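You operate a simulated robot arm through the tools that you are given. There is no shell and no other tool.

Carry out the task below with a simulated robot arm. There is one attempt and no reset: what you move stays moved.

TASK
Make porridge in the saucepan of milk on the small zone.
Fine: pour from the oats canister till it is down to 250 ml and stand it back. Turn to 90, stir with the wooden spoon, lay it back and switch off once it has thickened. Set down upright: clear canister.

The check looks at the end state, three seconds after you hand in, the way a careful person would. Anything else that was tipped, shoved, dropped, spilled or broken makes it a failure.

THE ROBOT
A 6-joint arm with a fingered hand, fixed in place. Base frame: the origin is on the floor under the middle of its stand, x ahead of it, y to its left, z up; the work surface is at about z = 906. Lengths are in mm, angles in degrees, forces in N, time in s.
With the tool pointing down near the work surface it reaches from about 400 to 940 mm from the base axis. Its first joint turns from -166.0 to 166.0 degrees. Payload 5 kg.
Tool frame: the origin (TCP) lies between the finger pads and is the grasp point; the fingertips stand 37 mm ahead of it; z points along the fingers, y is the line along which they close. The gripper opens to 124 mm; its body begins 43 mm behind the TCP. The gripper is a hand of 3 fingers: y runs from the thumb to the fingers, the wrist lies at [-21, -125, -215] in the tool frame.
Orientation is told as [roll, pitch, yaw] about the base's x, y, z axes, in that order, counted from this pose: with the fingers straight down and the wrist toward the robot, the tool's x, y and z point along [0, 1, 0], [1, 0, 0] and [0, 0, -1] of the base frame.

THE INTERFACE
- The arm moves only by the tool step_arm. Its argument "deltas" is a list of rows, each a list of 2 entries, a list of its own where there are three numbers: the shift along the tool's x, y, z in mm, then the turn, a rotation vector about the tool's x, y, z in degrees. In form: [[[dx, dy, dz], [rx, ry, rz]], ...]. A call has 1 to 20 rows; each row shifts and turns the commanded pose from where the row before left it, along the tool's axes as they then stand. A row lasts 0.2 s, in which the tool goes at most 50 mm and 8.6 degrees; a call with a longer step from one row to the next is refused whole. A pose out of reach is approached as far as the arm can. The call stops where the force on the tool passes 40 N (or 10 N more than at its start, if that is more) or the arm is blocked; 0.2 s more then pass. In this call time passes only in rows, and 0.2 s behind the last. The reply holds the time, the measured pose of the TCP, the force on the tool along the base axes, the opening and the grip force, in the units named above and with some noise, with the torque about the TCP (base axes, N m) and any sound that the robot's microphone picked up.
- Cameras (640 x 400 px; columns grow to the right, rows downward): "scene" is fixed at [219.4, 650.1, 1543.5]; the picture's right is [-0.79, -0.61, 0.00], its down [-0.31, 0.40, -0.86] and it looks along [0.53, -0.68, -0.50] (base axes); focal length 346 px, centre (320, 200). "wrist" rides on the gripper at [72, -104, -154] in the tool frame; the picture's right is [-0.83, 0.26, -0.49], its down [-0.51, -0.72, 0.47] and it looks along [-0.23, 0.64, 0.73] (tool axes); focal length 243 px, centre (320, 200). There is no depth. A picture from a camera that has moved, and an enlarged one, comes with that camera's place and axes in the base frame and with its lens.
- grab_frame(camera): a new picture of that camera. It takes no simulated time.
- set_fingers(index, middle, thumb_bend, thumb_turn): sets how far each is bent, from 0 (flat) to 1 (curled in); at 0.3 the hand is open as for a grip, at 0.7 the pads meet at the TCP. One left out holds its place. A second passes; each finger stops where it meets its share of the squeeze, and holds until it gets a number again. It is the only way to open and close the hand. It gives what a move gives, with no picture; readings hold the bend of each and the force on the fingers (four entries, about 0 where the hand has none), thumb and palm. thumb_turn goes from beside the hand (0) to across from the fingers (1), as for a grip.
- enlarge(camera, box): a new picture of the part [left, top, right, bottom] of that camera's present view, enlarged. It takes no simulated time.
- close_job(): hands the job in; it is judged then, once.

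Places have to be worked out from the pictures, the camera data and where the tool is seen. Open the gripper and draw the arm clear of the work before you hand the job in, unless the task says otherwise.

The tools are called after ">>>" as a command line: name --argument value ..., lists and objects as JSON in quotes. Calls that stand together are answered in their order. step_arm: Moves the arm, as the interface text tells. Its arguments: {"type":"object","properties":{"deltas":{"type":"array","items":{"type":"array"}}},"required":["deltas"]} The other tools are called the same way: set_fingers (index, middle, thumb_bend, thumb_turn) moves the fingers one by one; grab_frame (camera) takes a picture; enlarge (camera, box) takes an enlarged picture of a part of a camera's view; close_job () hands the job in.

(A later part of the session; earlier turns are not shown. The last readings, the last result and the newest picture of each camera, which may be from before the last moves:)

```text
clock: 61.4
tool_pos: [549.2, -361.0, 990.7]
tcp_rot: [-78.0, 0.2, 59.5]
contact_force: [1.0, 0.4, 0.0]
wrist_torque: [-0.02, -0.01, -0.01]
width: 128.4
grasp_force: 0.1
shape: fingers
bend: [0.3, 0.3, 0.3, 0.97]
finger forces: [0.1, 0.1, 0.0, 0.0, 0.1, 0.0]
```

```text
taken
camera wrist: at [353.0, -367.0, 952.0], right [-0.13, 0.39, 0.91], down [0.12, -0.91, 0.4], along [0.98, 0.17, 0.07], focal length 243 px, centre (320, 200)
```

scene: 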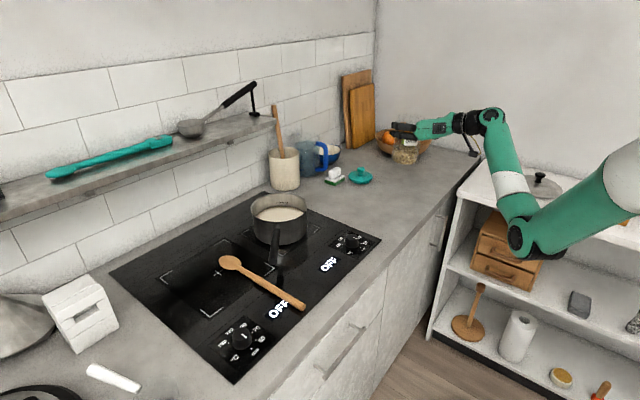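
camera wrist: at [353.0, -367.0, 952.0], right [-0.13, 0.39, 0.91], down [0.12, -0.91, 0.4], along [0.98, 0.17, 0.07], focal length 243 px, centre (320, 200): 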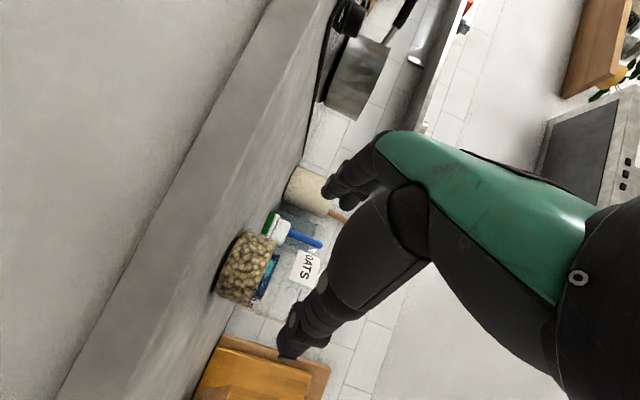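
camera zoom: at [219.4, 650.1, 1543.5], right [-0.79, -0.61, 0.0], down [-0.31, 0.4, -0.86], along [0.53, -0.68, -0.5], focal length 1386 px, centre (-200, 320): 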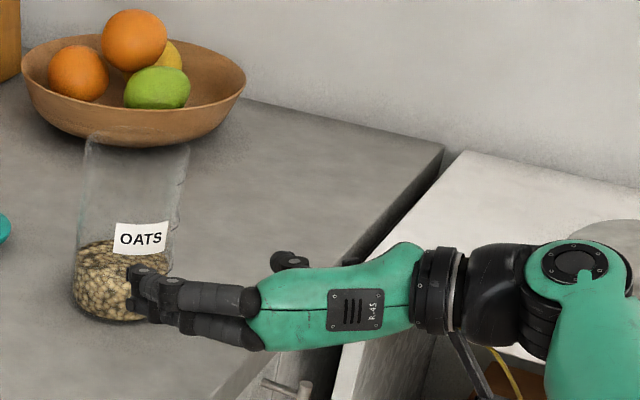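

Canister is upright with clear view. I zoom in to compare the oats surface with the 250 tick at about level height.

>>> enlarge --camera "wrist" --box '[205, 220, 325, 320]'

>>> enlarge --camera "wrist" --box '[240, 240, 290, 290]'

```text
4.00 times, centred on (265, 270) of wrist
camera zoom: at [353.0, -367.0, 952.0], right [-0.13, 0.39, 0.91], down [0.12, -0.91, 0.4], along [0.98, 0.17, 0.07], focal length 970 px, centre (540, -80)
```

zoom: 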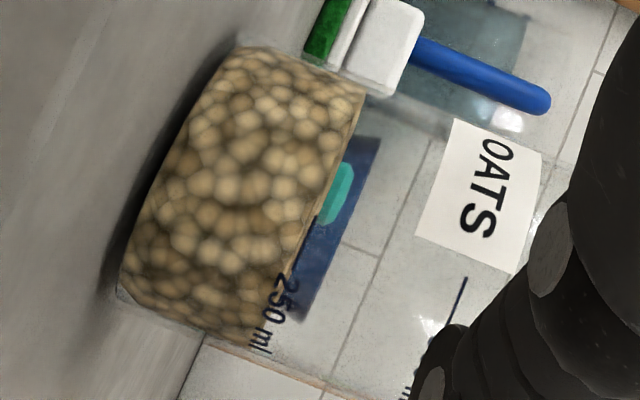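

```text
8.00 times, centred on (265, 265) of wrist
camera zoom: at [353.0, -367.0, 952.0], right [-0.13, 0.39, 0.91], down [0.12, -0.91, 0.4], along [0.98, 0.17, 0.07], focal length 1941 px, centre (760, -320)
```

zoom: 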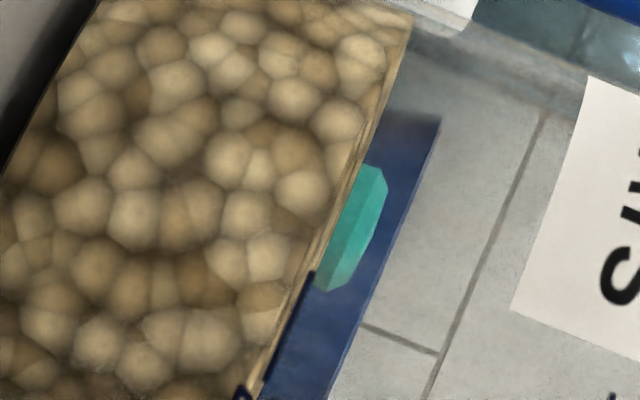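

Seen level, the oats surface lies right at the 250 tick (about 245–250 ml). The canister is done; I now rise and turn the hand back to pointing down.

>>> step_arm --deltas '[[[-39, 0, -8.3], [0, 0, 0]], [[-39, 0, -8.3], [0, 0, 0]], [[-39, 0, -8.3], [0, 0, 0]], [[-39, 0, -8.3], [0, 0, 0]], [[0, 0, 0], [0, 7.8, 0]], [[0, 0, 0], [0, 7.8, 0]], [[0, 0, 0], [0, 7.8, 0]], [[0, 0, 0], [0, 7.8, 0]], [[0, 0, 0], [0, 7.8, 0]], [[0, 0, 0], [0, 7.8, 0]], [[0, 0, 0], [0, 7.8, 0]], [[0, 0, 0], [0, 7.8, 0]], [[0, 0, 0], [0, 7.8, 0]], [[0, 0, 0], [0, 7.8, 0]]]'

>>> grab_frame --camera "scene"

```text
clock: 64.4
tool_pos: [635.1, -384.3, 1082.1]
tcp_rot: [0.0, 0.2, 59.5]
contact_force: [-0.8, -0.2, -0.4]
wrist_torque: [-0.02, 0.0, 0.0]
width: 128.4
grasp_force: 0.0
shape: fingers
bend: [0.3, 0.3, 0.3, 0.98]
finger forces: [0.1, 0.0, 0.0, 0.0, 0.0, 0.0]
out of reach, approached as far as the arm can: row 11, 12, 13, 14
```

```text
taken
```

scene: 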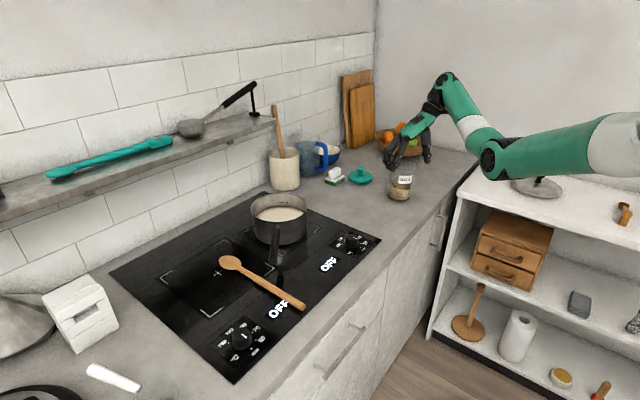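

The arm ran to a reach limit while tilting and ended beside the canister, without contact. I move away in +y and turn the yaw back to 0.

>>> step_arm --deltas '[[[12.7, 21.5, 0], [0, 0, 0]], [[12.7, 21.5, 0], [0, 0, 0]], [[12.7, 21.5, 0], [0, 0, 0]], [[12.7, 21.5, 0], [0, 0, 0]], [[12.7, 21.5, 0], [0, 0, 0]], [[0, 0, 0], [0, 0, 8.5]], [[0, 0, 0], [0, 0, 8.5]], [[0, 0, 0], [0, 0, 8.5]], [[0, 0, 0], [0, 0, 8.5]], [[0, 0, 0], [0, 0, 8.5]], [[0, 0, 0], [0, 0, 8.5]], [[0, 0, 0], [0, 0, 8.5]]]'

>>> grab_frame --camera "scene"

>>> grab_frame --camera "wrist"

```text
clock: 67.0
tool_pos: [655.3, -265.5, 1065.9]
tcp_rot: [-0.2, 0.0, -0.1]
contact_force: [0.3, -0.9, -0.6]
wrist_torque: [-0.04, 0.02, -0.03]
width: 128.7
grasp_force: 0.0
shape: fingers
bend: [0.3, 0.3, 0.3, 0.98]
finger forces: [0.1, 0.1, 0.0, 0.0, 0.0, 0.1]
out of reach, approached as far as the arm can: row 1, 2, 3, 4
```

```text
taken
```

scene: 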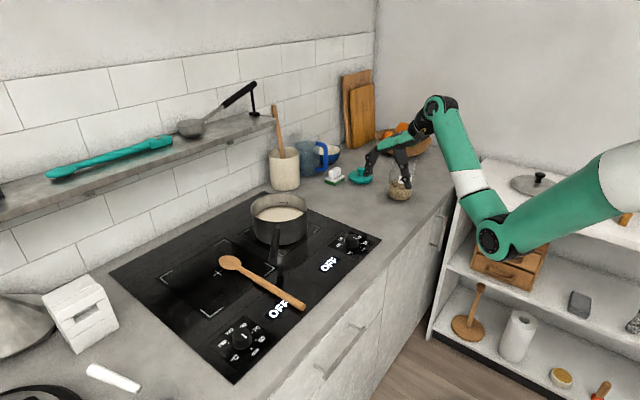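

```text
taken
camera wrist: at [550.5, -193.2, 1219.5], right [0.26, -0.83, 0.5], down [-0.72, -0.51, -0.47], along [0.64, -0.24, -0.73], focal length 243 px, centre (320, 200)
```

wrist: 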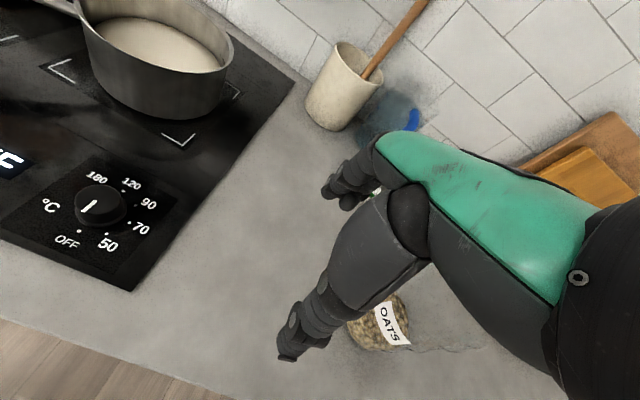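

Yaw is back at 0 with no contact on the way. The wrist camera sees the small-zone knob and milk; I zoom on the knob, the pan and the canister.

>>> enlarge --camera "wrist" --box '[30, 150, 180, 260]'

>>> enlarge --camera "wrist" --box '[60, 0, 260, 130]'

>>> enlarge --camera "scene" --box '[340, 120, 460, 220]'

```text
3.64 times, centred on (105, 205) of wrist
camera zoom: at [550.5, -193.2, 1219.5], right [0.26, -0.83, 0.5], down [-0.72, -0.51, -0.47], along [0.64, -0.24, -0.73], focal length 882 px, centre (1102, 182)
```

zoom: 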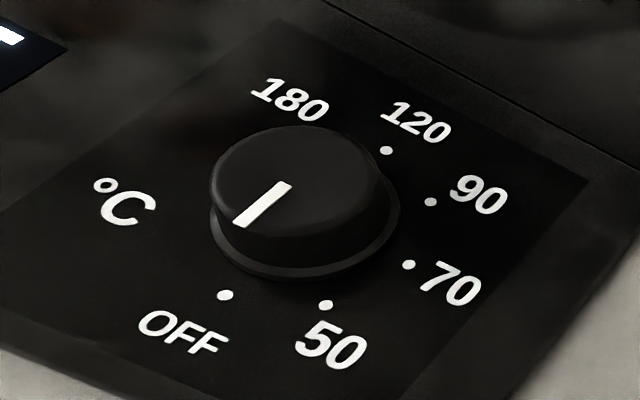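

```text
3.08 times, centred on (160, 65) of wrist
camera zoom: at [550.5, -193.2, 1219.5], right [0.26, -0.83, 0.5], down [-0.72, -0.51, -0.47], along [0.64, -0.24, -0.73], focal length 746 px, centre (812, 615)
```

zoom: 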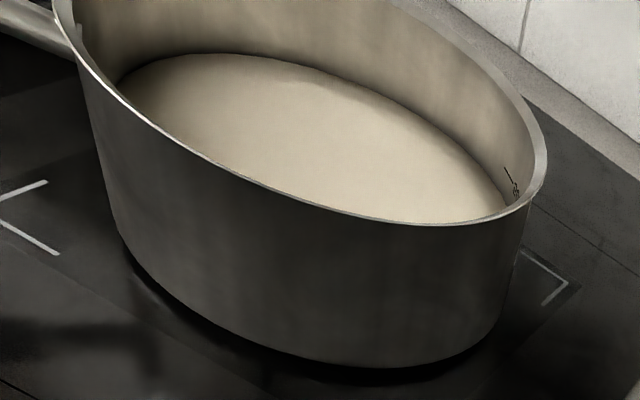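

```text
4.00 times, centred on (400, 170) of scene
camera zoom: at [219.4, 650.1, 1543.5], right [-0.79, -0.61, 0.0], down [-0.31, 0.4, -0.86], along [0.53, -0.68, -0.5], focal length 1386 px, centre (0, 320)
```

zoom: 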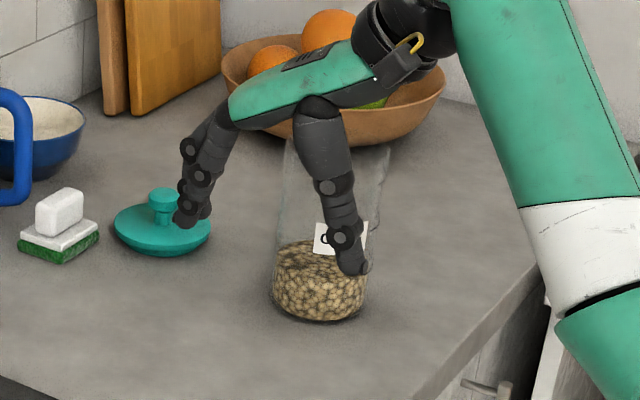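

The knob is about 47 mm wide, its top at z≈925, centre about (650,-64). I move to hover over it and test a yaw of about -68° for the start of the turn.

>>> step_arm --deltas '[[[40, -1, 0], [0, 0, 0]], [[40, -1, 0], [0, 0, 0]], [[40, -1, 0], [0, 0, 0]], [[40, -1, 0], [0, 0, 0]], [[41, -1, 0], [0, 0, 0]], [[0, 0, 0], [0, 0, 8.5]], [[0, 0, 0], [0, 0, 8.5]], [[0, 0, 0], [0, 0, 8.5]], [[0, 0, 0], [0, 0, 8.5]], [[0, 0, 0], [0, 0, 8.5]], [[0, 0, 0], [0, 0, 8.5]], [[0, 0, 0], [0, 0, 8.5]], [[0, 0, 0], [0, 0, 8.5]]]'

>>> grab_frame --camera "scene"

>>> grab_frame --camera "wrist"

```text
clock: 69.8
tool_pos: [649.9, -65.4, 1065.8]
tcp_rot: [-0.2, -0.2, -68.1]
contact_force: [-0.1, -0.6, 0.1]
wrist_torque: [-0.04, 0.03, 0.02]
width: 128.6
grasp_force: 0.0
shape: fingers
bend: [0.3, 0.3, 0.3, 0.98]
finger forces: [0.0, 0.0, 0.0, 0.0, 0.0, 0.0]
```

```text
taken
```

scene: 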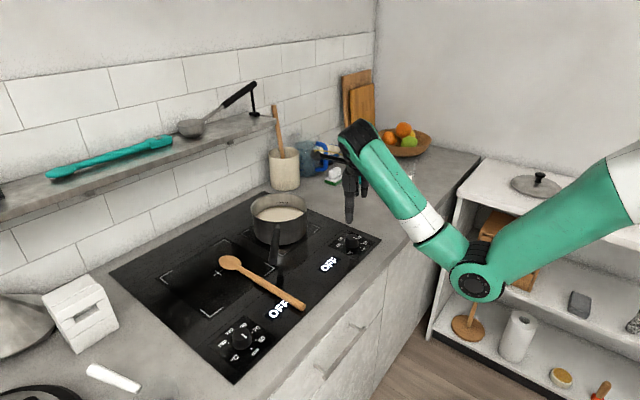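

```text
taken
camera wrist: at [678.2, 58.6, 1218.6], right [-0.67, -0.55, 0.5], down [-0.74, 0.48, -0.47], along [0.02, -0.68, -0.73], focal length 243 px, centre (320, 200)
```

wrist: 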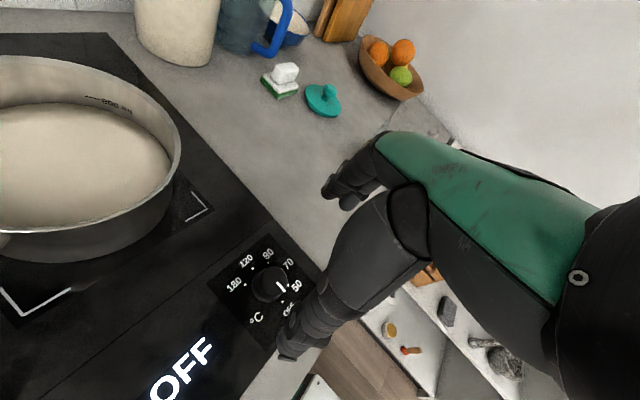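

Yaw -68° is fine here. I zoom on the knob from this side to refine its centre.

>>> enlarge --camera "wrist" --box '[205, 230, 335, 350]'

```text
3.33 times, centred on (270, 290) of wrist
camera zoom: at [678.2, 58.6, 1218.6], right [-0.67, -0.55, 0.5], down [-0.74, 0.48, -0.47], along [0.02, -0.68, -0.73], focal length 809 px, centre (487, -100)
```

zoom: 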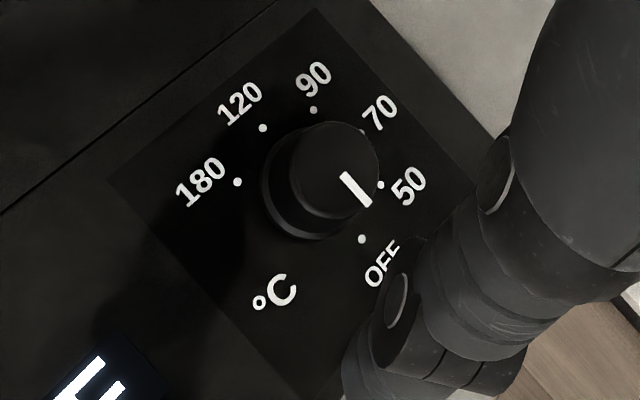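

Knob centre confirmed at (649,-63.5). I descend so the fingertips sit around the knob, still clear of the glass.

>>> step_arm --deltas '[[[0.8, 1.4, 38], [0, 0, 0]], [[0, 0, 38], [0, 0, 0]], [[0, 0, 26], [0, 0, 0]], [[0, 0, 10], [0, 0, 0]]]'

>>> enlarge --camera "scene" --box '[280, 160, 420, 280]'

>>> grab_frame --camera "wrist"

```text
clock: 70.8
tool_pos: [651.7, -65.5, 953.4]
tcp_rot: [-0.1, -0.2, -68.1]
contact_force: [-0.3, -0.1, 0.0]
wrist_torque: [-0.02, -0.02, 0.03]
width: 128.3
grasp_force: 0.0
shape: fingers
bend: [0.3, 0.3, 0.3, 0.98]
finger forces: [0.0, 0.0, 0.0, 0.0, 0.0, 0.0]
```

```text
3.33 times, centred on (350, 220) of scene
camera zoom: at [219.4, 650.1, 1543.5], right [-0.79, -0.61, 0.0], down [-0.31, 0.4, -0.86], along [0.53, -0.68, -0.5], focal length 1155 px, centre (220, 133)
```

zoom: 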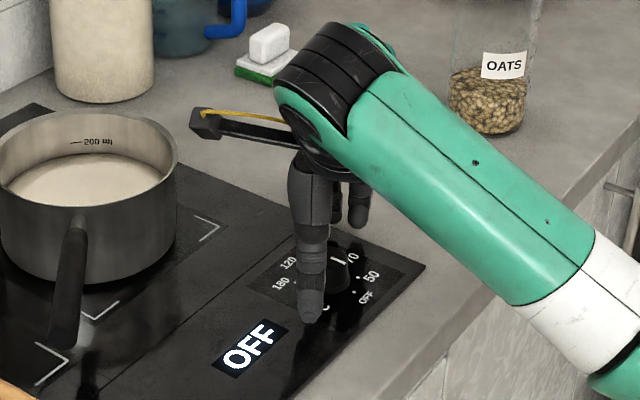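

```text
taken
camera wrist: at [679.7, 57.6, 1106.6], right [-0.67, -0.55, 0.49], down [-0.74, 0.48, -0.47], along [0.02, -0.68, -0.73], focal length 243 px, centre (320, 200)
```

wrist: 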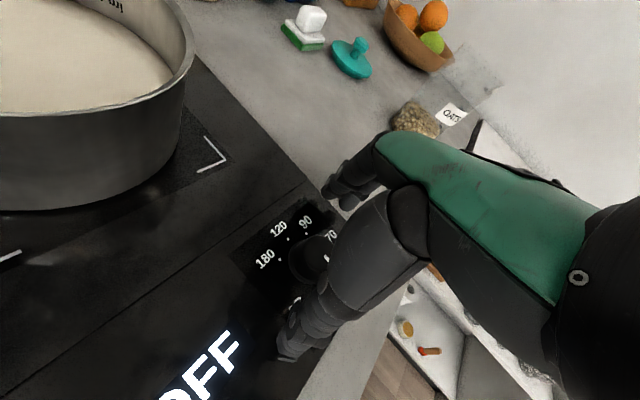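

Fingers straddle the knob with space below. I centre by 3 mm, lower 5 mm more and close gently.

>>> step_arm --deltas '[[[-1.8, -2.9, 3], [0, 0, 0]], [[0, 0, 2.5], [0, 0, 0]]]'

>>> set_fingers --index 0.48 --middle 0.48 --thumb_bend 0.48

>>> enlarge --camera "scene" --box '[280, 160, 420, 280]'

>>> enlarge --camera "wrist" --box '[230, 160, 430, 370]'

```text
clock: 71.4
tool_pos: [648.5, -64.0, 948.1]
tcp_rot: [-0.2, -0.2, -68.1]
contact_force: [0.2, -0.9, -0.5]
wrist_torque: [-0.01, -0.01, 0.0]
width: 128.5
grasp_force: 0.1
shape: fingers
bend: [0.3, 0.3, 0.3, 0.98]
finger forces: [0.0, 0.0, 0.0, 0.1, 0.0, 0.1]
```

```text
clock: 72.4
tool_pos: [648.8, -64.3, 948.7]
tcp_rot: [-0.1, -0.2, -68.0]
contact_force: [1.6, -0.4, 5.5]
wrist_torque: [-0.29, -0.1, -0.02]
width: 74.3
grasp_force: 3.0
shape: fingers
bend: [0.48, 0.47, 0.48, 0.98]
finger forces: [0.0, 5.5, 0.1, 0.0, 0.0, 0.0]
```

```text
3.33 times, centred on (350, 220) of scene
camera zoom: at [219.4, 650.1, 1543.5], right [-0.79, -0.61, 0.0], down [-0.31, 0.4, -0.86], along [0.53, -0.68, -0.5], focal length 1155 px, centre (220, 133)
```

zoom: 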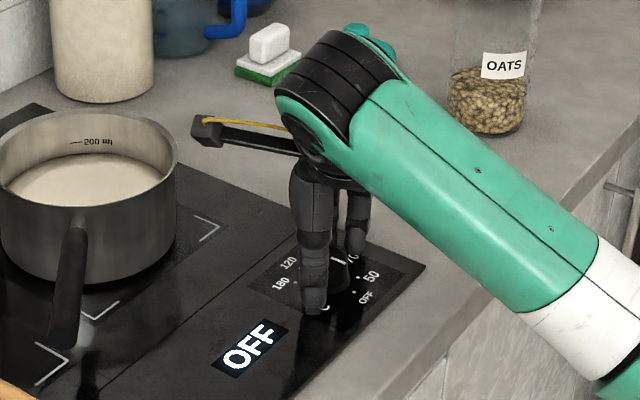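

```text
1.90 times, centred on (330, 265) of wrist
camera zoom: at [677.0, 59.2, 1101.7], right [-0.67, -0.55, 0.49], down [-0.74, 0.48, -0.47], along [0.02, -0.68, -0.73], focal length 462 px, centre (301, 76)
```

zoom: 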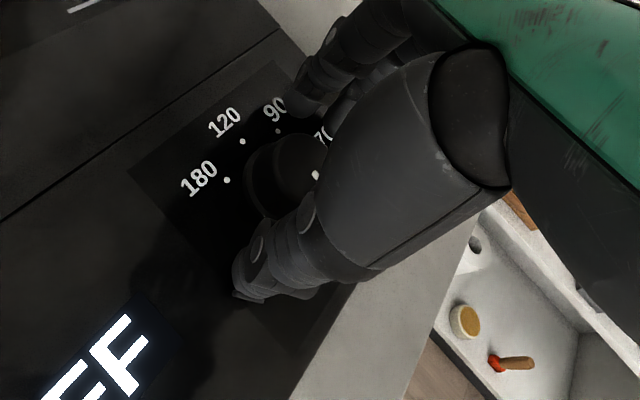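

The vertical force shows the middle fingertip touching the glass as it curls. I rise 5 mm and close further onto the knob.

>>> step_arm --deltas '[[[0, 0, -5], [0, 0, 0]]]'

>>> set_fingers --index 0.55 --middle 0.55 --thumb_bend 0.55

>>> enlarge --camera "wrist" --box '[230, 160, 430, 370]'

>>> enlarge --camera "scene" --box '[310, 200, 400, 270]'

```text
clock: 72.8
tool_pos: [648.8, -64.1, 953.8]
tcp_rot: [-0.3, -0.2, -67.9]
contact_force: [-0.1, -0.5, -0.3]
wrist_torque: [-0.01, -0.01, 0.03]
width: 74.6
grasp_force: 0.0
shape: fingers
bend: [0.48, 0.48, 0.48, 0.98]
finger forces: [0.0, 0.1, 0.0, 0.1, 0.0, 0.0]
```

```text
clock: 73.8
tool_pos: [648.1, -64.0, 952.2]
tcp_rot: [-0.2, -0.2, -67.9]
contact_force: [0.0, -1.8, -0.8]
wrist_torque: [-0.01, -0.02, 0.01]
width: 52.8
grasp_force: 0.2
shape: fingers
bend: [0.55, 0.55, 0.55, 0.98]
finger forces: [0.0, 0.0, 0.0, 0.0, 0.0, 0.1]
```

```text
1.90 times, centred on (330, 265) of wrist
camera zoom: at [676.7, 59.9, 1105.9], right [-0.67, -0.55, 0.5], down [-0.74, 0.48, -0.47], along [0.02, -0.68, -0.73], focal length 462 px, centre (301, 76)
```

zoom: 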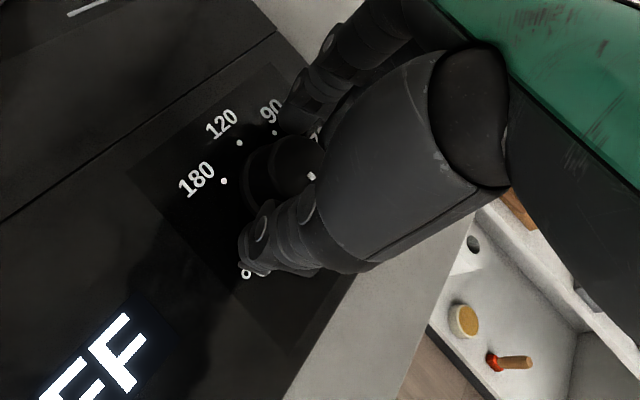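

```text
5.71 times, centred on (355, 235) of scene
camera zoom: at [219.4, 650.1, 1543.5], right [-0.79, -0.61, 0.0], down [-0.31, 0.4, -0.86], along [0.53, -0.68, -0.5], focal length 1979 px, centre (120, 0)
```

zoom: 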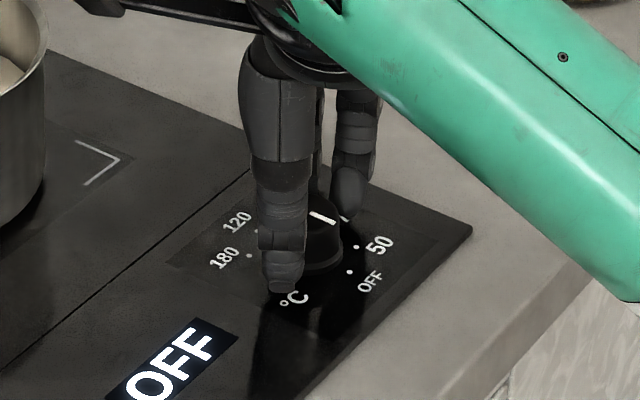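

No contact yet at 53 mm width. I close further until the fingers meet the knob.

>>> set_fingers --index 0.66 --middle 0.66 --thumb_bend 0.66

>>> enlarge --camera "scene" --box '[310, 200, 400, 270]'

>>> enlarge --camera "wrist" --box '[230, 160, 430, 370]'

```text
clock: 74.8
tool_pos: [649.5, -64.0, 953.5]
tcp_rot: [-0.2, -0.2, -68.1]
contact_force: [1.3, -6.8, -0.9]
wrist_torque: [-0.21, -0.05, -0.01]
width: 36.1
grasp_force: 8.1
shape: fingers
bend: [0.6, 0.63, 0.62, 0.97]
finger forces: [7.3, 4.3, 0.1, 0.0, 5.1, 0.1]
```

```text
5.71 times, centred on (355, 235) of scene
camera zoom: at [219.4, 650.1, 1543.5], right [-0.79, -0.61, 0.0], down [-0.31, 0.4, -0.86], along [0.53, -0.68, -0.5], focal length 1979 px, centre (120, 0)
```

zoom: 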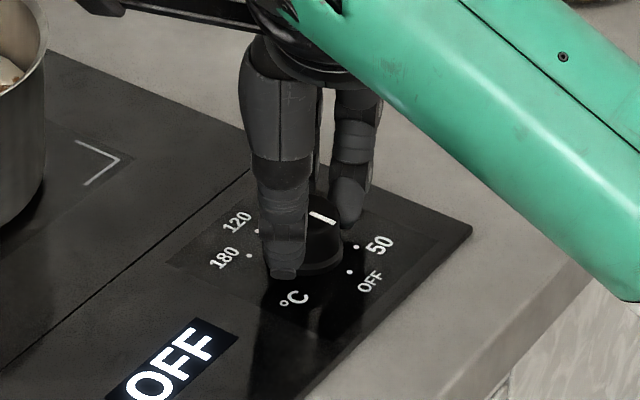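

```text
1.90 times, centred on (330, 265) of wrist
camera zoom: at [676.8, 59.6, 1105.8], right [-0.67, -0.55, 0.5], down [-0.74, 0.48, -0.47], along [0.02, -0.68, -0.73], focal length 462 px, centre (301, 76)
```

zoom: 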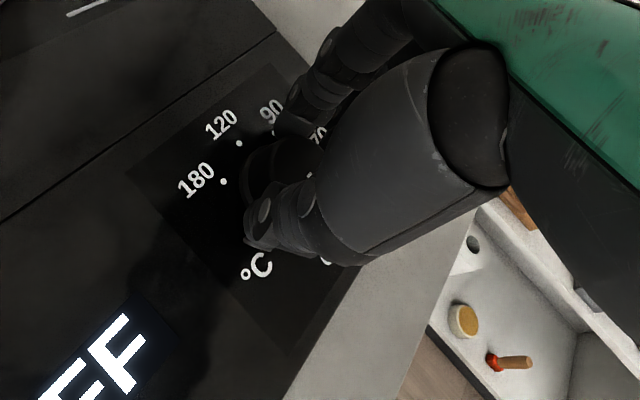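

There is a light grip now (about 8 N). I squeeze a bit more for torque.

>>> set_fingers --index 0.74 --middle 0.74 --thumb_bend 0.76

```text
clock: 75.8
tool_pos: [647.9, -64.8, 952.8]
tcp_rot: [-0.2, -0.1, -68.0]
contact_force: [-1.8, -9.8, -4.4]
wrist_torque: [-0.3, 0.06, 0.15]
width: 34.3
grasp_force: 23.2
shape: fingers
bend: [0.6, 0.64, 0.64, 0.97]
finger forces: [13.7, 13.7, 0.1, 0.0, 19.5, 0.0]
```

Grip is firm at 23 N. I turn the knob +45° (seen from above) first and check the pointer and display.

>>> step_arm --deltas '[[[0, 0, 0], [0, 0, -7.5]], [[0, 0, 0], [0, 0, -7.5]], [[0, 0, 0], [0, 0, -7.5]], [[0, 0, 0], [0, 0, -7.5]], [[0, 0, 0], [0, 0, -7.5]], [[0, 0, 0], [0, 0, -7.5]]]'

>>> enlarge --camera "scene" --box '[290, 190, 400, 280]'

>>> grab_frame --camera "wrist"

```text
clock: 77.2
tool_pos: [648.8, -65.0, 951.8]
tcp_rot: [-0.3, -0.2, -22.9]
contact_force: [-0.5, -15.3, -7.6]
wrist_torque: [-0.47, -0.01, -0.04]
width: 34.1
grasp_force: 24.0
shape: fingers
bend: [0.59, 0.64, 0.64, 0.97]
finger forces: [12.6, 15.2, 0.0, 0.1, 20.0, 0.1]
```

```text
4.44 times, centred on (345, 235) of scene
camera zoom: at [219.4, 650.1, 1543.5], right [-0.79, -0.61, 0.0], down [-0.31, 0.4, -0.86], along [0.53, -0.68, -0.5], focal length 1539 px, centre (209, 44)
```

zoom: 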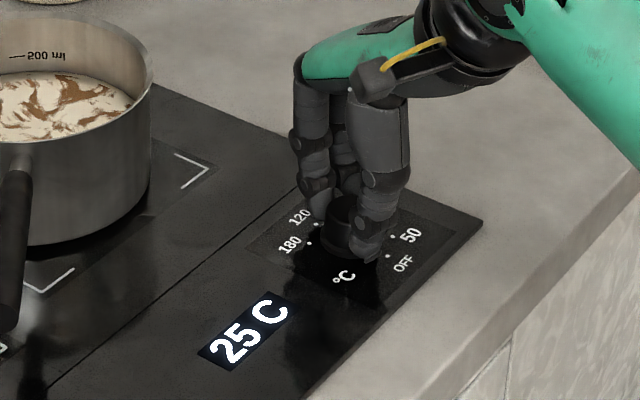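

```text
taken
camera wrist: at [580.7, 42.3, 1105.6], right [-0.08, -0.86, 0.5], down [-0.86, -0.19, -0.47], along [0.5, -0.47, -0.73], focal length 243 px, centre (320, 200)
```

wrist: 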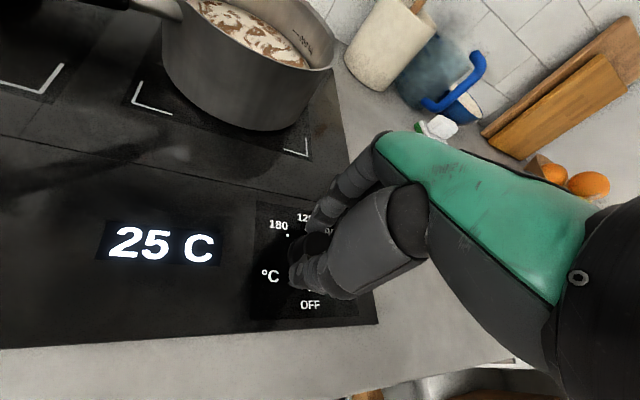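

The zone is on and the display reads the actual 25 °C. I turn a further 82.5° toward the 90 mark.

>>> step_arm --deltas '[[[0, 0, 0], [0, 0, -7.5]], [[0, 0, 0], [0, 0, -7.5]], [[0, 0, 0], [0, 0, -7.5]], [[0, 0, 0], [0, 0, -7.5]], [[0, 0, 0], [0, 0, -7.5]], [[0, 0, 0], [0, 0, -7.5]], [[0, 0, 0], [0, 0, -7.5]], [[0, 0, 0], [0, 0, -7.5]], [[0, 0, 0], [0, 0, -7.5]], [[0, 0, 0], [0, 0, -7.5]], [[0, 0, 0], [0, 0, -7.5]]]'

>>> enlarge --camera "scene" --box '[290, 190, 400, 280]'

>>> grab_frame --camera "wrist"

```text
clock: 79.6
tool_pos: [649.6, -64.5, 952.9]
tcp_rot: [-0.1, 0.1, 59.6]
contact_force: [19.5, -11.0, -4.7]
wrist_torque: [-0.33, -0.59, 0.0]
width: 34.4
grasp_force: 25.2
shape: fingers
bend: [0.6, 0.64, 0.64, 0.98]
finger forces: [10.0, 18.8, 0.0, 0.0, 21.7, 0.0]
```

```text
4.44 times, centred on (345, 235) of scene
camera zoom: at [219.4, 650.1, 1543.5], right [-0.79, -0.61, 0.0], down [-0.31, 0.4, -0.86], along [0.53, -0.68, -0.5], focal length 1539 px, centre (209, 44)
```

zoom: 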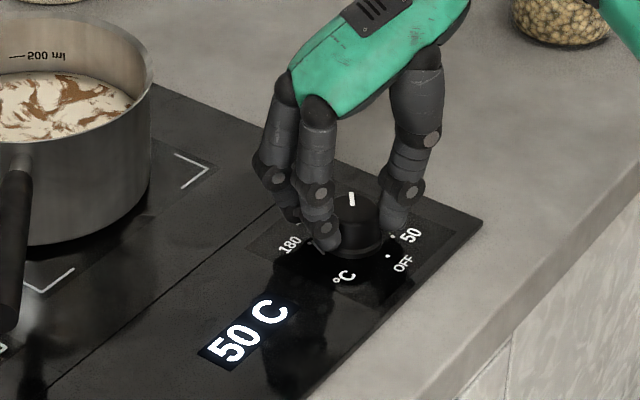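

```text
taken
camera wrist: at [533.6, -117.6, 1106.2], right [0.85, -0.19, 0.49], down [0.07, -0.88, -0.47], along [0.52, 0.43, -0.73], focal length 243 px, centre (320, 200)
```

wrist: 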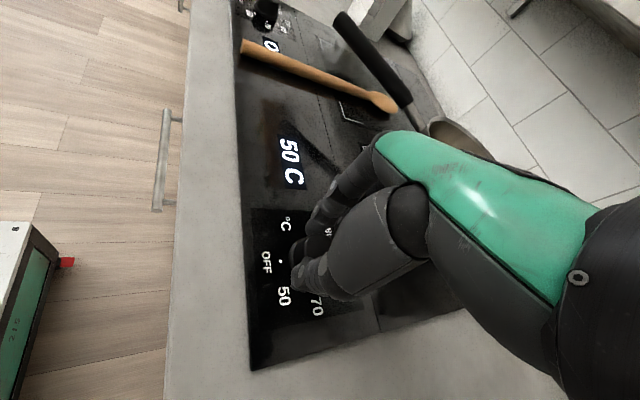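

The pointer shows -52°, exactly 7.5° short of the 90 mark, so there was no slip; the display is the rising actual temperature. I turn the last 7.5°.

>>> step_arm --deltas '[[[0, 0, 0], [0, 0, -4]], [[0, 0, 0], [0, 0, -3.5]]]'

>>> enlarge --camera "scene" --box '[290, 190, 400, 280]'

```text
clock: 80.2
tool_pos: [649.6, -64.6, 953.3]
tcp_rot: [-0.2, 0.1, 67.1]
contact_force: [20.4, -8.1, -0.9]
wrist_torque: [-0.29, -0.62, 0.01]
width: 34.2
grasp_force: 26.0
shape: fingers
bend: [0.6, 0.64, 0.64, 0.98]
finger forces: [9.9, 19.0, 0.1, 0.1, 22.1, 0.1]
```

```text
4.44 times, centred on (345, 235) of scene
camera zoom: at [219.4, 650.1, 1543.5], right [-0.79, -0.61, 0.0], down [-0.31, 0.4, -0.86], along [0.53, -0.68, -0.5], focal length 1539 px, centre (209, 44)
```

zoom: 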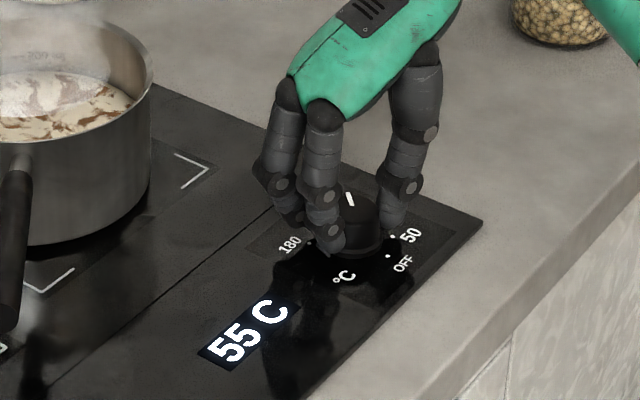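

The knob is at 90 and the temperature is climbing with light steam. I open the fingers and rise.

>>> set_fingers --index 0.45 --middle 0.45 --thumb_bend 0.45

>>> step_arm --deltas '[[[0, 0, -20], [0, 0, 0]], [[0, 0, -40], [0, 0, 0]], [[0, 0, -45], [0, 0, 0]]]'

>>> enlarge --camera "scene" --box '[290, 190, 400, 280]'

>>> grab_frame --camera "scene"

```text
clock: 81.2
tool_pos: [648.2, -63.8, 952.3]
tcp_rot: [0.0, 0.1, 66.9]
contact_force: [0.4, -0.4, -0.7]
wrist_torque: [0.01, -0.01, -0.01]
width: 82.4
grasp_force: 0.1
shape: fingers
bend: [0.45, 0.45, 0.45, 0.98]
finger forces: [0.1, 0.0, 0.0, 0.0, 0.0, 0.0]
```

```text
clock: 82.0
tool_pos: [654.7, -63.0, 1048.2]
tcp_rot: [-0.1, 0.2, 66.8]
contact_force: [0.7, 0.0, -0.1]
wrist_torque: [-0.01, -0.02, 0.0]
width: 82.6
grasp_force: 0.1
shape: fingers
bend: [0.45, 0.45, 0.45, 0.98]
finger forces: [0.0, 0.0, 0.0, 0.0, 0.1, 0.0]
out of reach, approached as far as the arm can: row 3
```

```text
4.44 times, centred on (345, 235) of scene
camera zoom: at [219.4, 650.1, 1543.5], right [-0.79, -0.61, 0.0], down [-0.31, 0.4, -0.86], along [0.53, -0.68, -0.5], focal length 1539 px, centre (209, 44)
```

zoom: 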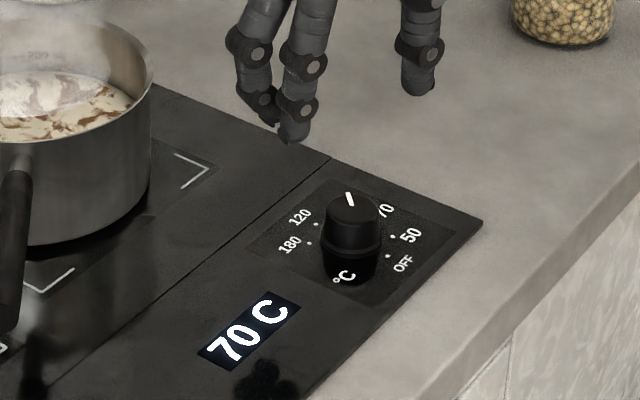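

```text
taken
```

scene: 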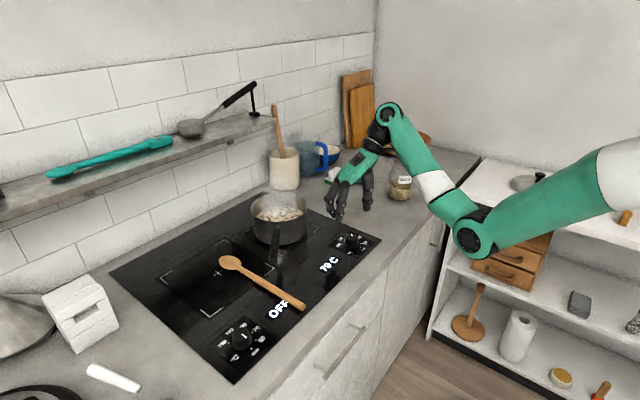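

The knob stays at 90. Next the spoon: the pan handle's end sits above it near (705,209,998), so I must grip the spoon near x≈650 and draw it out in +y before lifting. I move over there and yaw to 90°.

>>> step_arm --deltas '[[[19.5, 43.3, 6], [0, 0, 0]], [[19.5, 43.3, 6], [0, 0, 0]], [[19.5, 43.3, 0], [0, 0, 0]], [[19.5, 43.3, 0], [0, 0, 0]], [[19.5, 43.3, 0], [0, 0, 0]], [[19.5, 43.3, 0], [0, 0, 0]], [[0, 0, 0], [0, 0, -7.7]], [[0, 0, 0], [0, 0, -7.7]], [[0, 0, 0], [0, 0, -7.7]]]'

>>> grab_frame --camera "scene"

>>> grab_frame --camera "wrist"

```text
clock: 84.0
tool_pos: [651.3, 224.1, 1035.3]
tcp_rot: [0.1, 0.2, 90.2]
contact_force: [-0.7, 0.0, 0.3]
wrist_torque: [-0.01, 0.0, -0.03]
width: 83.2
grasp_force: 0.0
shape: fingers
bend: [0.45, 0.45, 0.45, 0.98]
finger forces: [0.1, 0.0, 0.0, 0.0, 0.1, 0.1]
```

```text
taken
```

scene: 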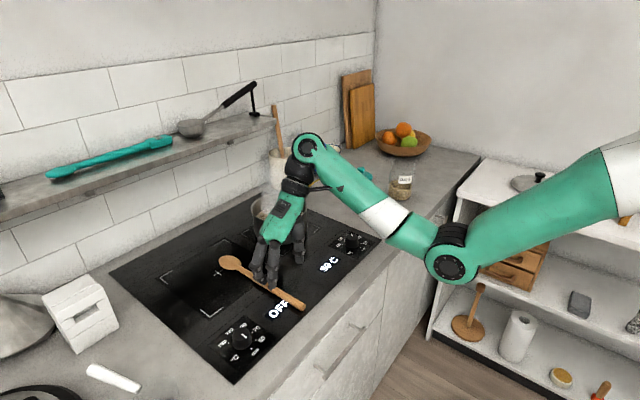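

```text
taken
camera wrist: at [578.6, 119.4, 1189.4], right [0.83, 0.27, 0.49], down [0.51, -0.72, -0.47], along [0.23, 0.64, -0.73], focal length 243 px, centre (320, 200)
```

wrist: 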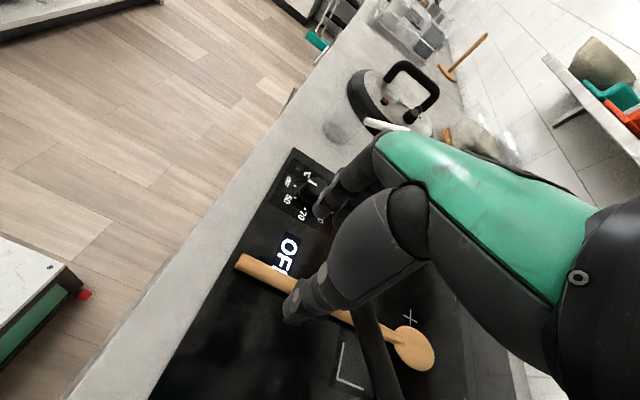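

Pose reached. I zoom on the spoon and pan handle to fix their positions.

>>> enlarge --camera "wrist" --box '[220, 230, 450, 400]'

>>> enlarge --camera "scene" --box '[210, 190, 350, 320]'

```text
2.35 times, centred on (335, 315) of wrist
camera zoom: at [578.6, 119.4, 1189.4], right [0.83, 0.27, 0.49], down [0.51, -0.72, -0.47], along [0.23, 0.64, -0.73], focal length 571 px, centre (285, -71)
```

zoom: 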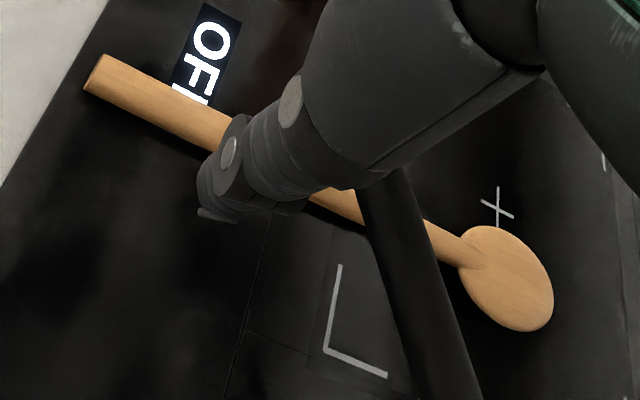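

```text
3.08 times, centred on (280, 255) of scene
camera zoom: at [219.4, 650.1, 1543.5], right [-0.79, -0.61, 0.0], down [-0.31, 0.4, -0.86], along [0.53, -0.68, -0.5], focal length 1066 px, centre (443, 31)
```

zoom: 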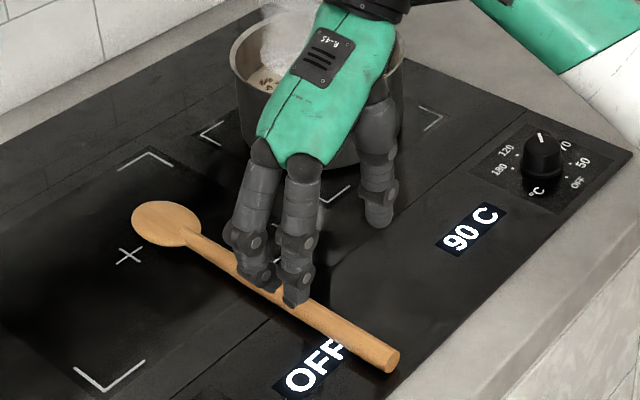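

Spoon axis lies at y≈219.5, z≈918, from x≈602 to 903. I grip at x≈637 to stay clear of the pan handle, and descend in two stages.

>>> step_arm --deltas '[[[14, -4.5, 0], [0, 0, 0]], [[0, 0, 30], [0, 0, 0]], [[0, 0, 30], [0, 0, 0]]]'

>>> enlarge --camera "scene" --box '[210, 190, 350, 320]'

>>> enlarge --camera "wrist" --box '[220, 230, 450, 400]'

```text
clock: 84.8
tool_pos: [636.4, 217.9, 975.3]
tcp_rot: [0.0, 0.1, 90.0]
contact_force: [0.1, 0.4, 0.5]
wrist_torque: [-0.01, -0.01, 0.01]
width: 83.1
grasp_force: 0.0
shape: fingers
bend: [0.45, 0.45, 0.45, 0.98]
finger forces: [0.1, 0.0, 0.1, 0.1, 0.1, 0.1]
```

```text
3.08 times, centred on (280, 255) of scene
camera zoom: at [219.4, 650.1, 1543.5], right [-0.79, -0.61, 0.0], down [-0.31, 0.4, -0.86], along [0.53, -0.68, -0.5], focal length 1066 px, centre (443, 31)
```

zoom: 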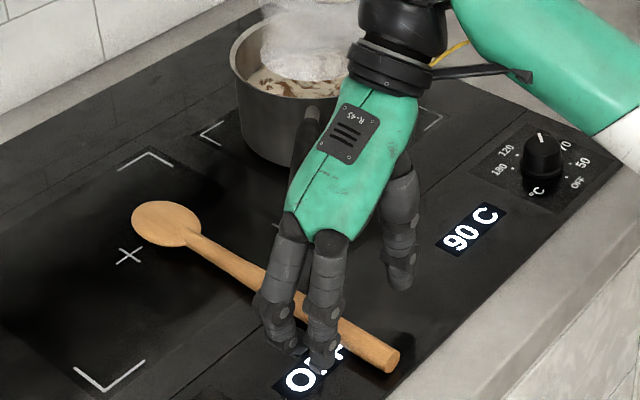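

```text
2.35 times, centred on (335, 315) of wrist
camera zoom: at [563.2, 114.3, 1129.5], right [0.83, 0.27, 0.49], down [0.51, -0.72, -0.47], along [0.23, 0.64, -0.73], focal length 571 px, centre (285, -71)
```

zoom: 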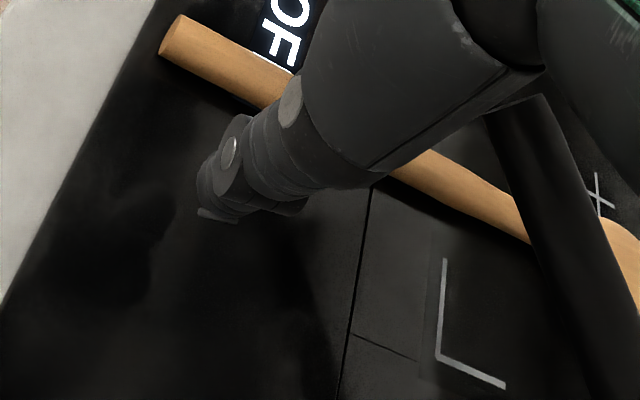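

The hand should clear the pan-handle end by 20–30 mm. I shift 4 mm further from it, correct y, and descend slowly with force watch.

>>> step_arm --deltas '[[[4, 1.5, 5], [0, 0, 0]], [[0, 0, 6], [0, 0, 0]], [[0, 0, 4], [0, 0, 0]]]'

>>> enlarge --camera "scene" --box '[230, 220, 330, 320]'

```text
clock: 85.6
tool_pos: [632.1, 219.0, 961.0]
tcp_rot: [0.0, 0.3, 90.1]
contact_force: [0.2, -0.5, -1.1]
wrist_torque: [0.04, 0.02, 0.03]
width: 83.0
grasp_force: 0.0
shape: fingers
bend: [0.45, 0.45, 0.45, 0.98]
finger forces: [0.0, 0.0, 0.0, 0.0, 0.0, 0.0]
```

```text
4.00 times, centred on (280, 270) of scene
camera zoom: at [219.4, 650.1, 1543.5], right [-0.79, -0.61, 0.0], down [-0.31, 0.4, -0.86], along [0.53, -0.68, -0.5], focal length 1386 px, centre (480, -80)
```

zoom: 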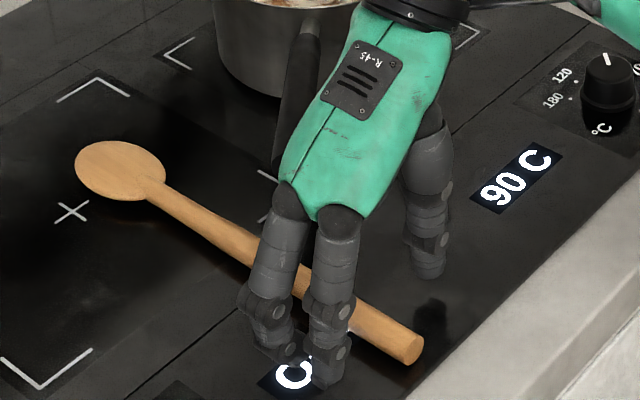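

Clear on all sides. I lower to z≈954 and close on the spoon handle.

>>> step_arm --deltas '[[[0, 0.3, 4], [0, 0, 0]], [[0, 0, 3], [0, 0, 0]]]'

>>> set_fingers --index 0.62 --middle 0.62 --thumb_bend 0.62

>>> enlarge --camera "scene" --box '[230, 220, 330, 320]'

```text
clock: 86.2
tool_pos: [633.0, 219.1, 954.1]
tcp_rot: [0.1, 0.2, 90.1]
contact_force: [1.4, 0.3, -0.3]
wrist_torque: [-0.01, 0.0, 0.01]
width: 83.1
grasp_force: 0.1
shape: fingers
bend: [0.45, 0.45, 0.45, 0.98]
finger forces: [0.1, 0.0, 0.1, 0.0, 0.0, 0.0]
```

```text
clock: 87.2
tool_pos: [633.2, 220.3, 954.5]
tcp_rot: [0.1, 0.2, 90.1]
contact_force: [-0.3, 0.5, 0.1]
wrist_torque: [0.01, -0.02, 0.03]
width: 31.2
grasp_force: 0.0
shape: fingers
bend: [0.62, 0.62, 0.62, 0.98]
finger forces: [0.0, 0.0, 0.0, 0.0, 0.0, 0.0]
```

```text
4.00 times, centred on (280, 270) of scene
camera zoom: at [219.4, 650.1, 1543.5], right [-0.79, -0.61, 0.0], down [-0.31, 0.4, -0.86], along [0.53, -0.68, -0.5], focal length 1386 px, centre (480, -80)
```

zoom: 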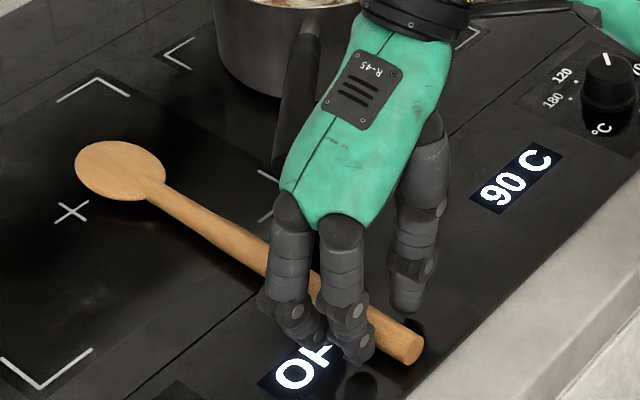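

No contact yet; I close further.

>>> set_fingers --index 0.74 --middle 0.74 --thumb_bend 0.74

>>> enlarge --camera "scene" --box '[230, 220, 330, 320]'

>>> enlarge --camera "wrist" --box '[220, 230, 450, 400]'

```text
clock: 88.2
tool_pos: [632.0, 219.7, 954.0]
tcp_rot: [0.1, 0.2, 90.1]
contact_force: [0.3, -0.3, -0.6]
wrist_torque: [-0.03, 0.01, -0.04]
width: 21.0
grasp_force: 17.4
shape: fingers
bend: [0.72, 0.73, 0.65, 0.95]
finger forces: [12.4, 5.2, 0.0, 0.0, 17.6, 0.0]
```

```text
4.00 times, centred on (280, 270) of scene
camera zoom: at [219.4, 650.1, 1543.5], right [-0.79, -0.61, 0.0], down [-0.31, 0.4, -0.86], along [0.53, -0.68, -0.5], focal length 1386 px, centre (480, -80)
```

zoom: 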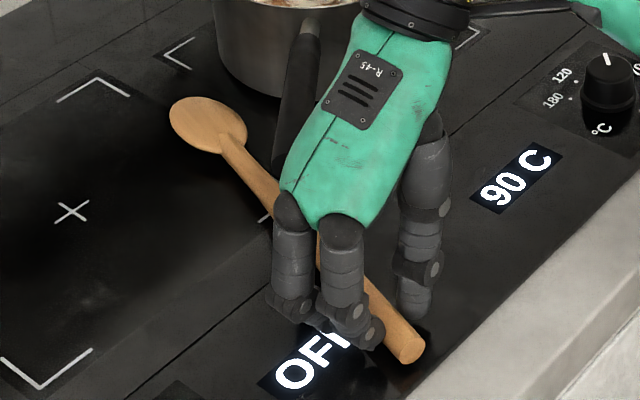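

```text
2.35 times, centred on (335, 315) of wrist
camera zoom: at [559.6, 115.6, 1107.9], right [0.83, 0.27, 0.49], down [0.51, -0.72, -0.47], along [0.23, 0.64, -0.73], focal length 571 px, centre (285, -71)
```

zoom: 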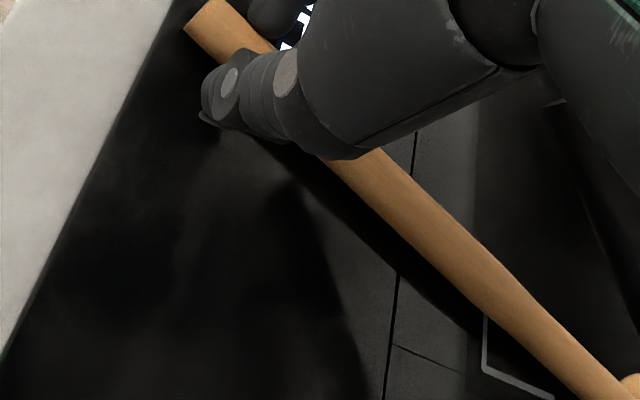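

The spoon was squared into a stable three-point grip but swung about -17° in plane (head now near (858,147)), touching nothing. I firm up the grip and lift 12 mm to check that it is held.

>>> set_fingers --index 0.8 --middle 0.8 --thumb_bend 0.8

>>> step_arm --deltas '[[[0, 0, -4], [0, 0, 0]], [[0, 0, -8], [0, 0, 0]]]'

>>> enlarge --camera "scene" --box '[210, 190, 350, 320]'

```text
clock: 89.2
tool_pos: [631.7, 220.5, 953.7]
tcp_rot: [0.1, 0.2, 90.2]
contact_force: [1.0, 0.7, -0.4]
wrist_torque: [0.04, 0.02, 0.01]
width: 19.5
grasp_force: 18.7
shape: fingers
bend: [0.74, 0.8, 0.71, 0.97]
finger forces: [19.5, 0.1, 0.0, 0.0, 19.3, 0.2]
```

```text
clock: 89.8
tool_pos: [632.1, 220.2, 966.2]
tcp_rot: [0.2, 0.3, 90.2]
contact_force: [-0.3, 0.6, -0.6]
wrist_torque: [0.0, 0.09, -0.01]
width: 19.8
grasp_force: 19.3
shape: fingers
bend: [0.74, 0.8, 0.71, 0.97]
finger forces: [19.5, 0.0, 0.1, 0.1, 19.3, 0.1]
```

```text
3.08 times, centred on (280, 255) of scene
camera zoom: at [219.4, 650.1, 1543.5], right [-0.79, -0.61, 0.0], down [-0.31, 0.4, -0.86], along [0.53, -0.68, -0.5], focal length 1066 px, centre (443, 31)
```

zoom: 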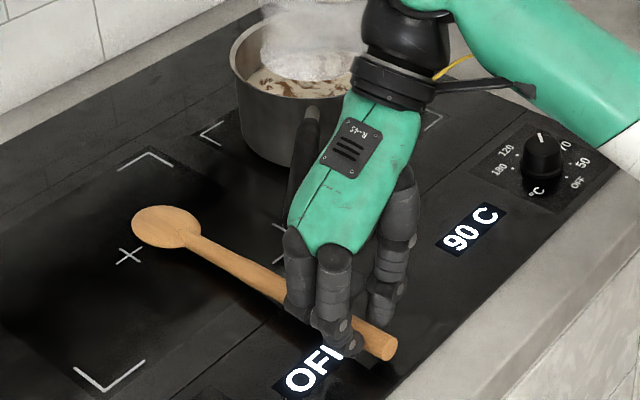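

Squeezing turned the spoon back in line, but the middle finger lost contact, so it is only an index–thumb pinch. I lower it back to the glass and rebalance the fingers for a three-point grip.

>>> step_arm --deltas '[[[0, 0, 7], [0, 0, 0]], [[0, 0, 5], [0, 0, 0]]]'

>>> set_fingers --index 0.71 --middle 0.85 --thumb_bend 0.8

>>> enlarge --camera "scene" --box '[210, 190, 350, 320]'

>>> enlarge --camera "wrist" --box '[220, 230, 450, 400]'

```text
clock: 90.4
tool_pos: [633.0, 220.4, 954.1]
tcp_rot: [0.0, 0.2, 90.1]
contact_force: [-0.5, 0.6, 0.1]
wrist_torque: [-0.02, -0.02, -0.04]
width: 19.7
grasp_force: 19.5
shape: fingers
bend: [0.74, 0.8, 0.71, 0.97]
finger forces: [19.4, 0.0, 0.1, 0.1, 19.4, 0.0]
```

```text
clock: 91.4
tool_pos: [631.7, 219.5, 953.4]
tcp_rot: [0.2, 0.2, 90.0]
contact_force: [0.0, -0.9, 1.1]
wrist_torque: [0.02, 0.02, -0.01]
width: 20.6
grasp_force: 14.2
shape: fingers
bend: [0.57, 0.85, 0.73, 0.97]
finger forces: [14.2, 0.0, 0.0, 0.0, 14.6, 0.1]
```

```text
3.08 times, centred on (280, 255) of scene
camera zoom: at [219.4, 650.1, 1543.5], right [-0.79, -0.61, 0.0], down [-0.31, 0.4, -0.86], along [0.53, -0.68, -0.5], focal length 1066 px, centre (443, 31)
```

zoom: 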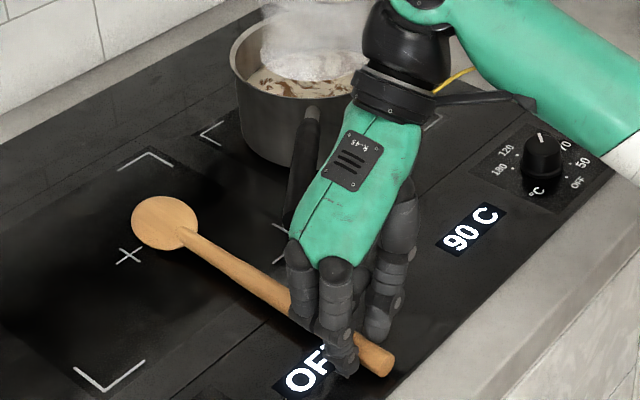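

```text
2.35 times, centred on (335, 315) of wrist
camera zoom: at [559.5, 115.6, 1108.1], right [0.83, 0.27, 0.49], down [0.51, -0.72, -0.47], along [0.23, 0.64, -0.73], focal length 571 px, centre (285, -71)
```

zoom: 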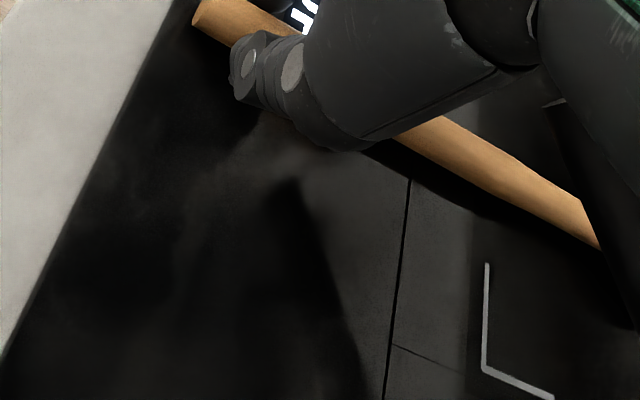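

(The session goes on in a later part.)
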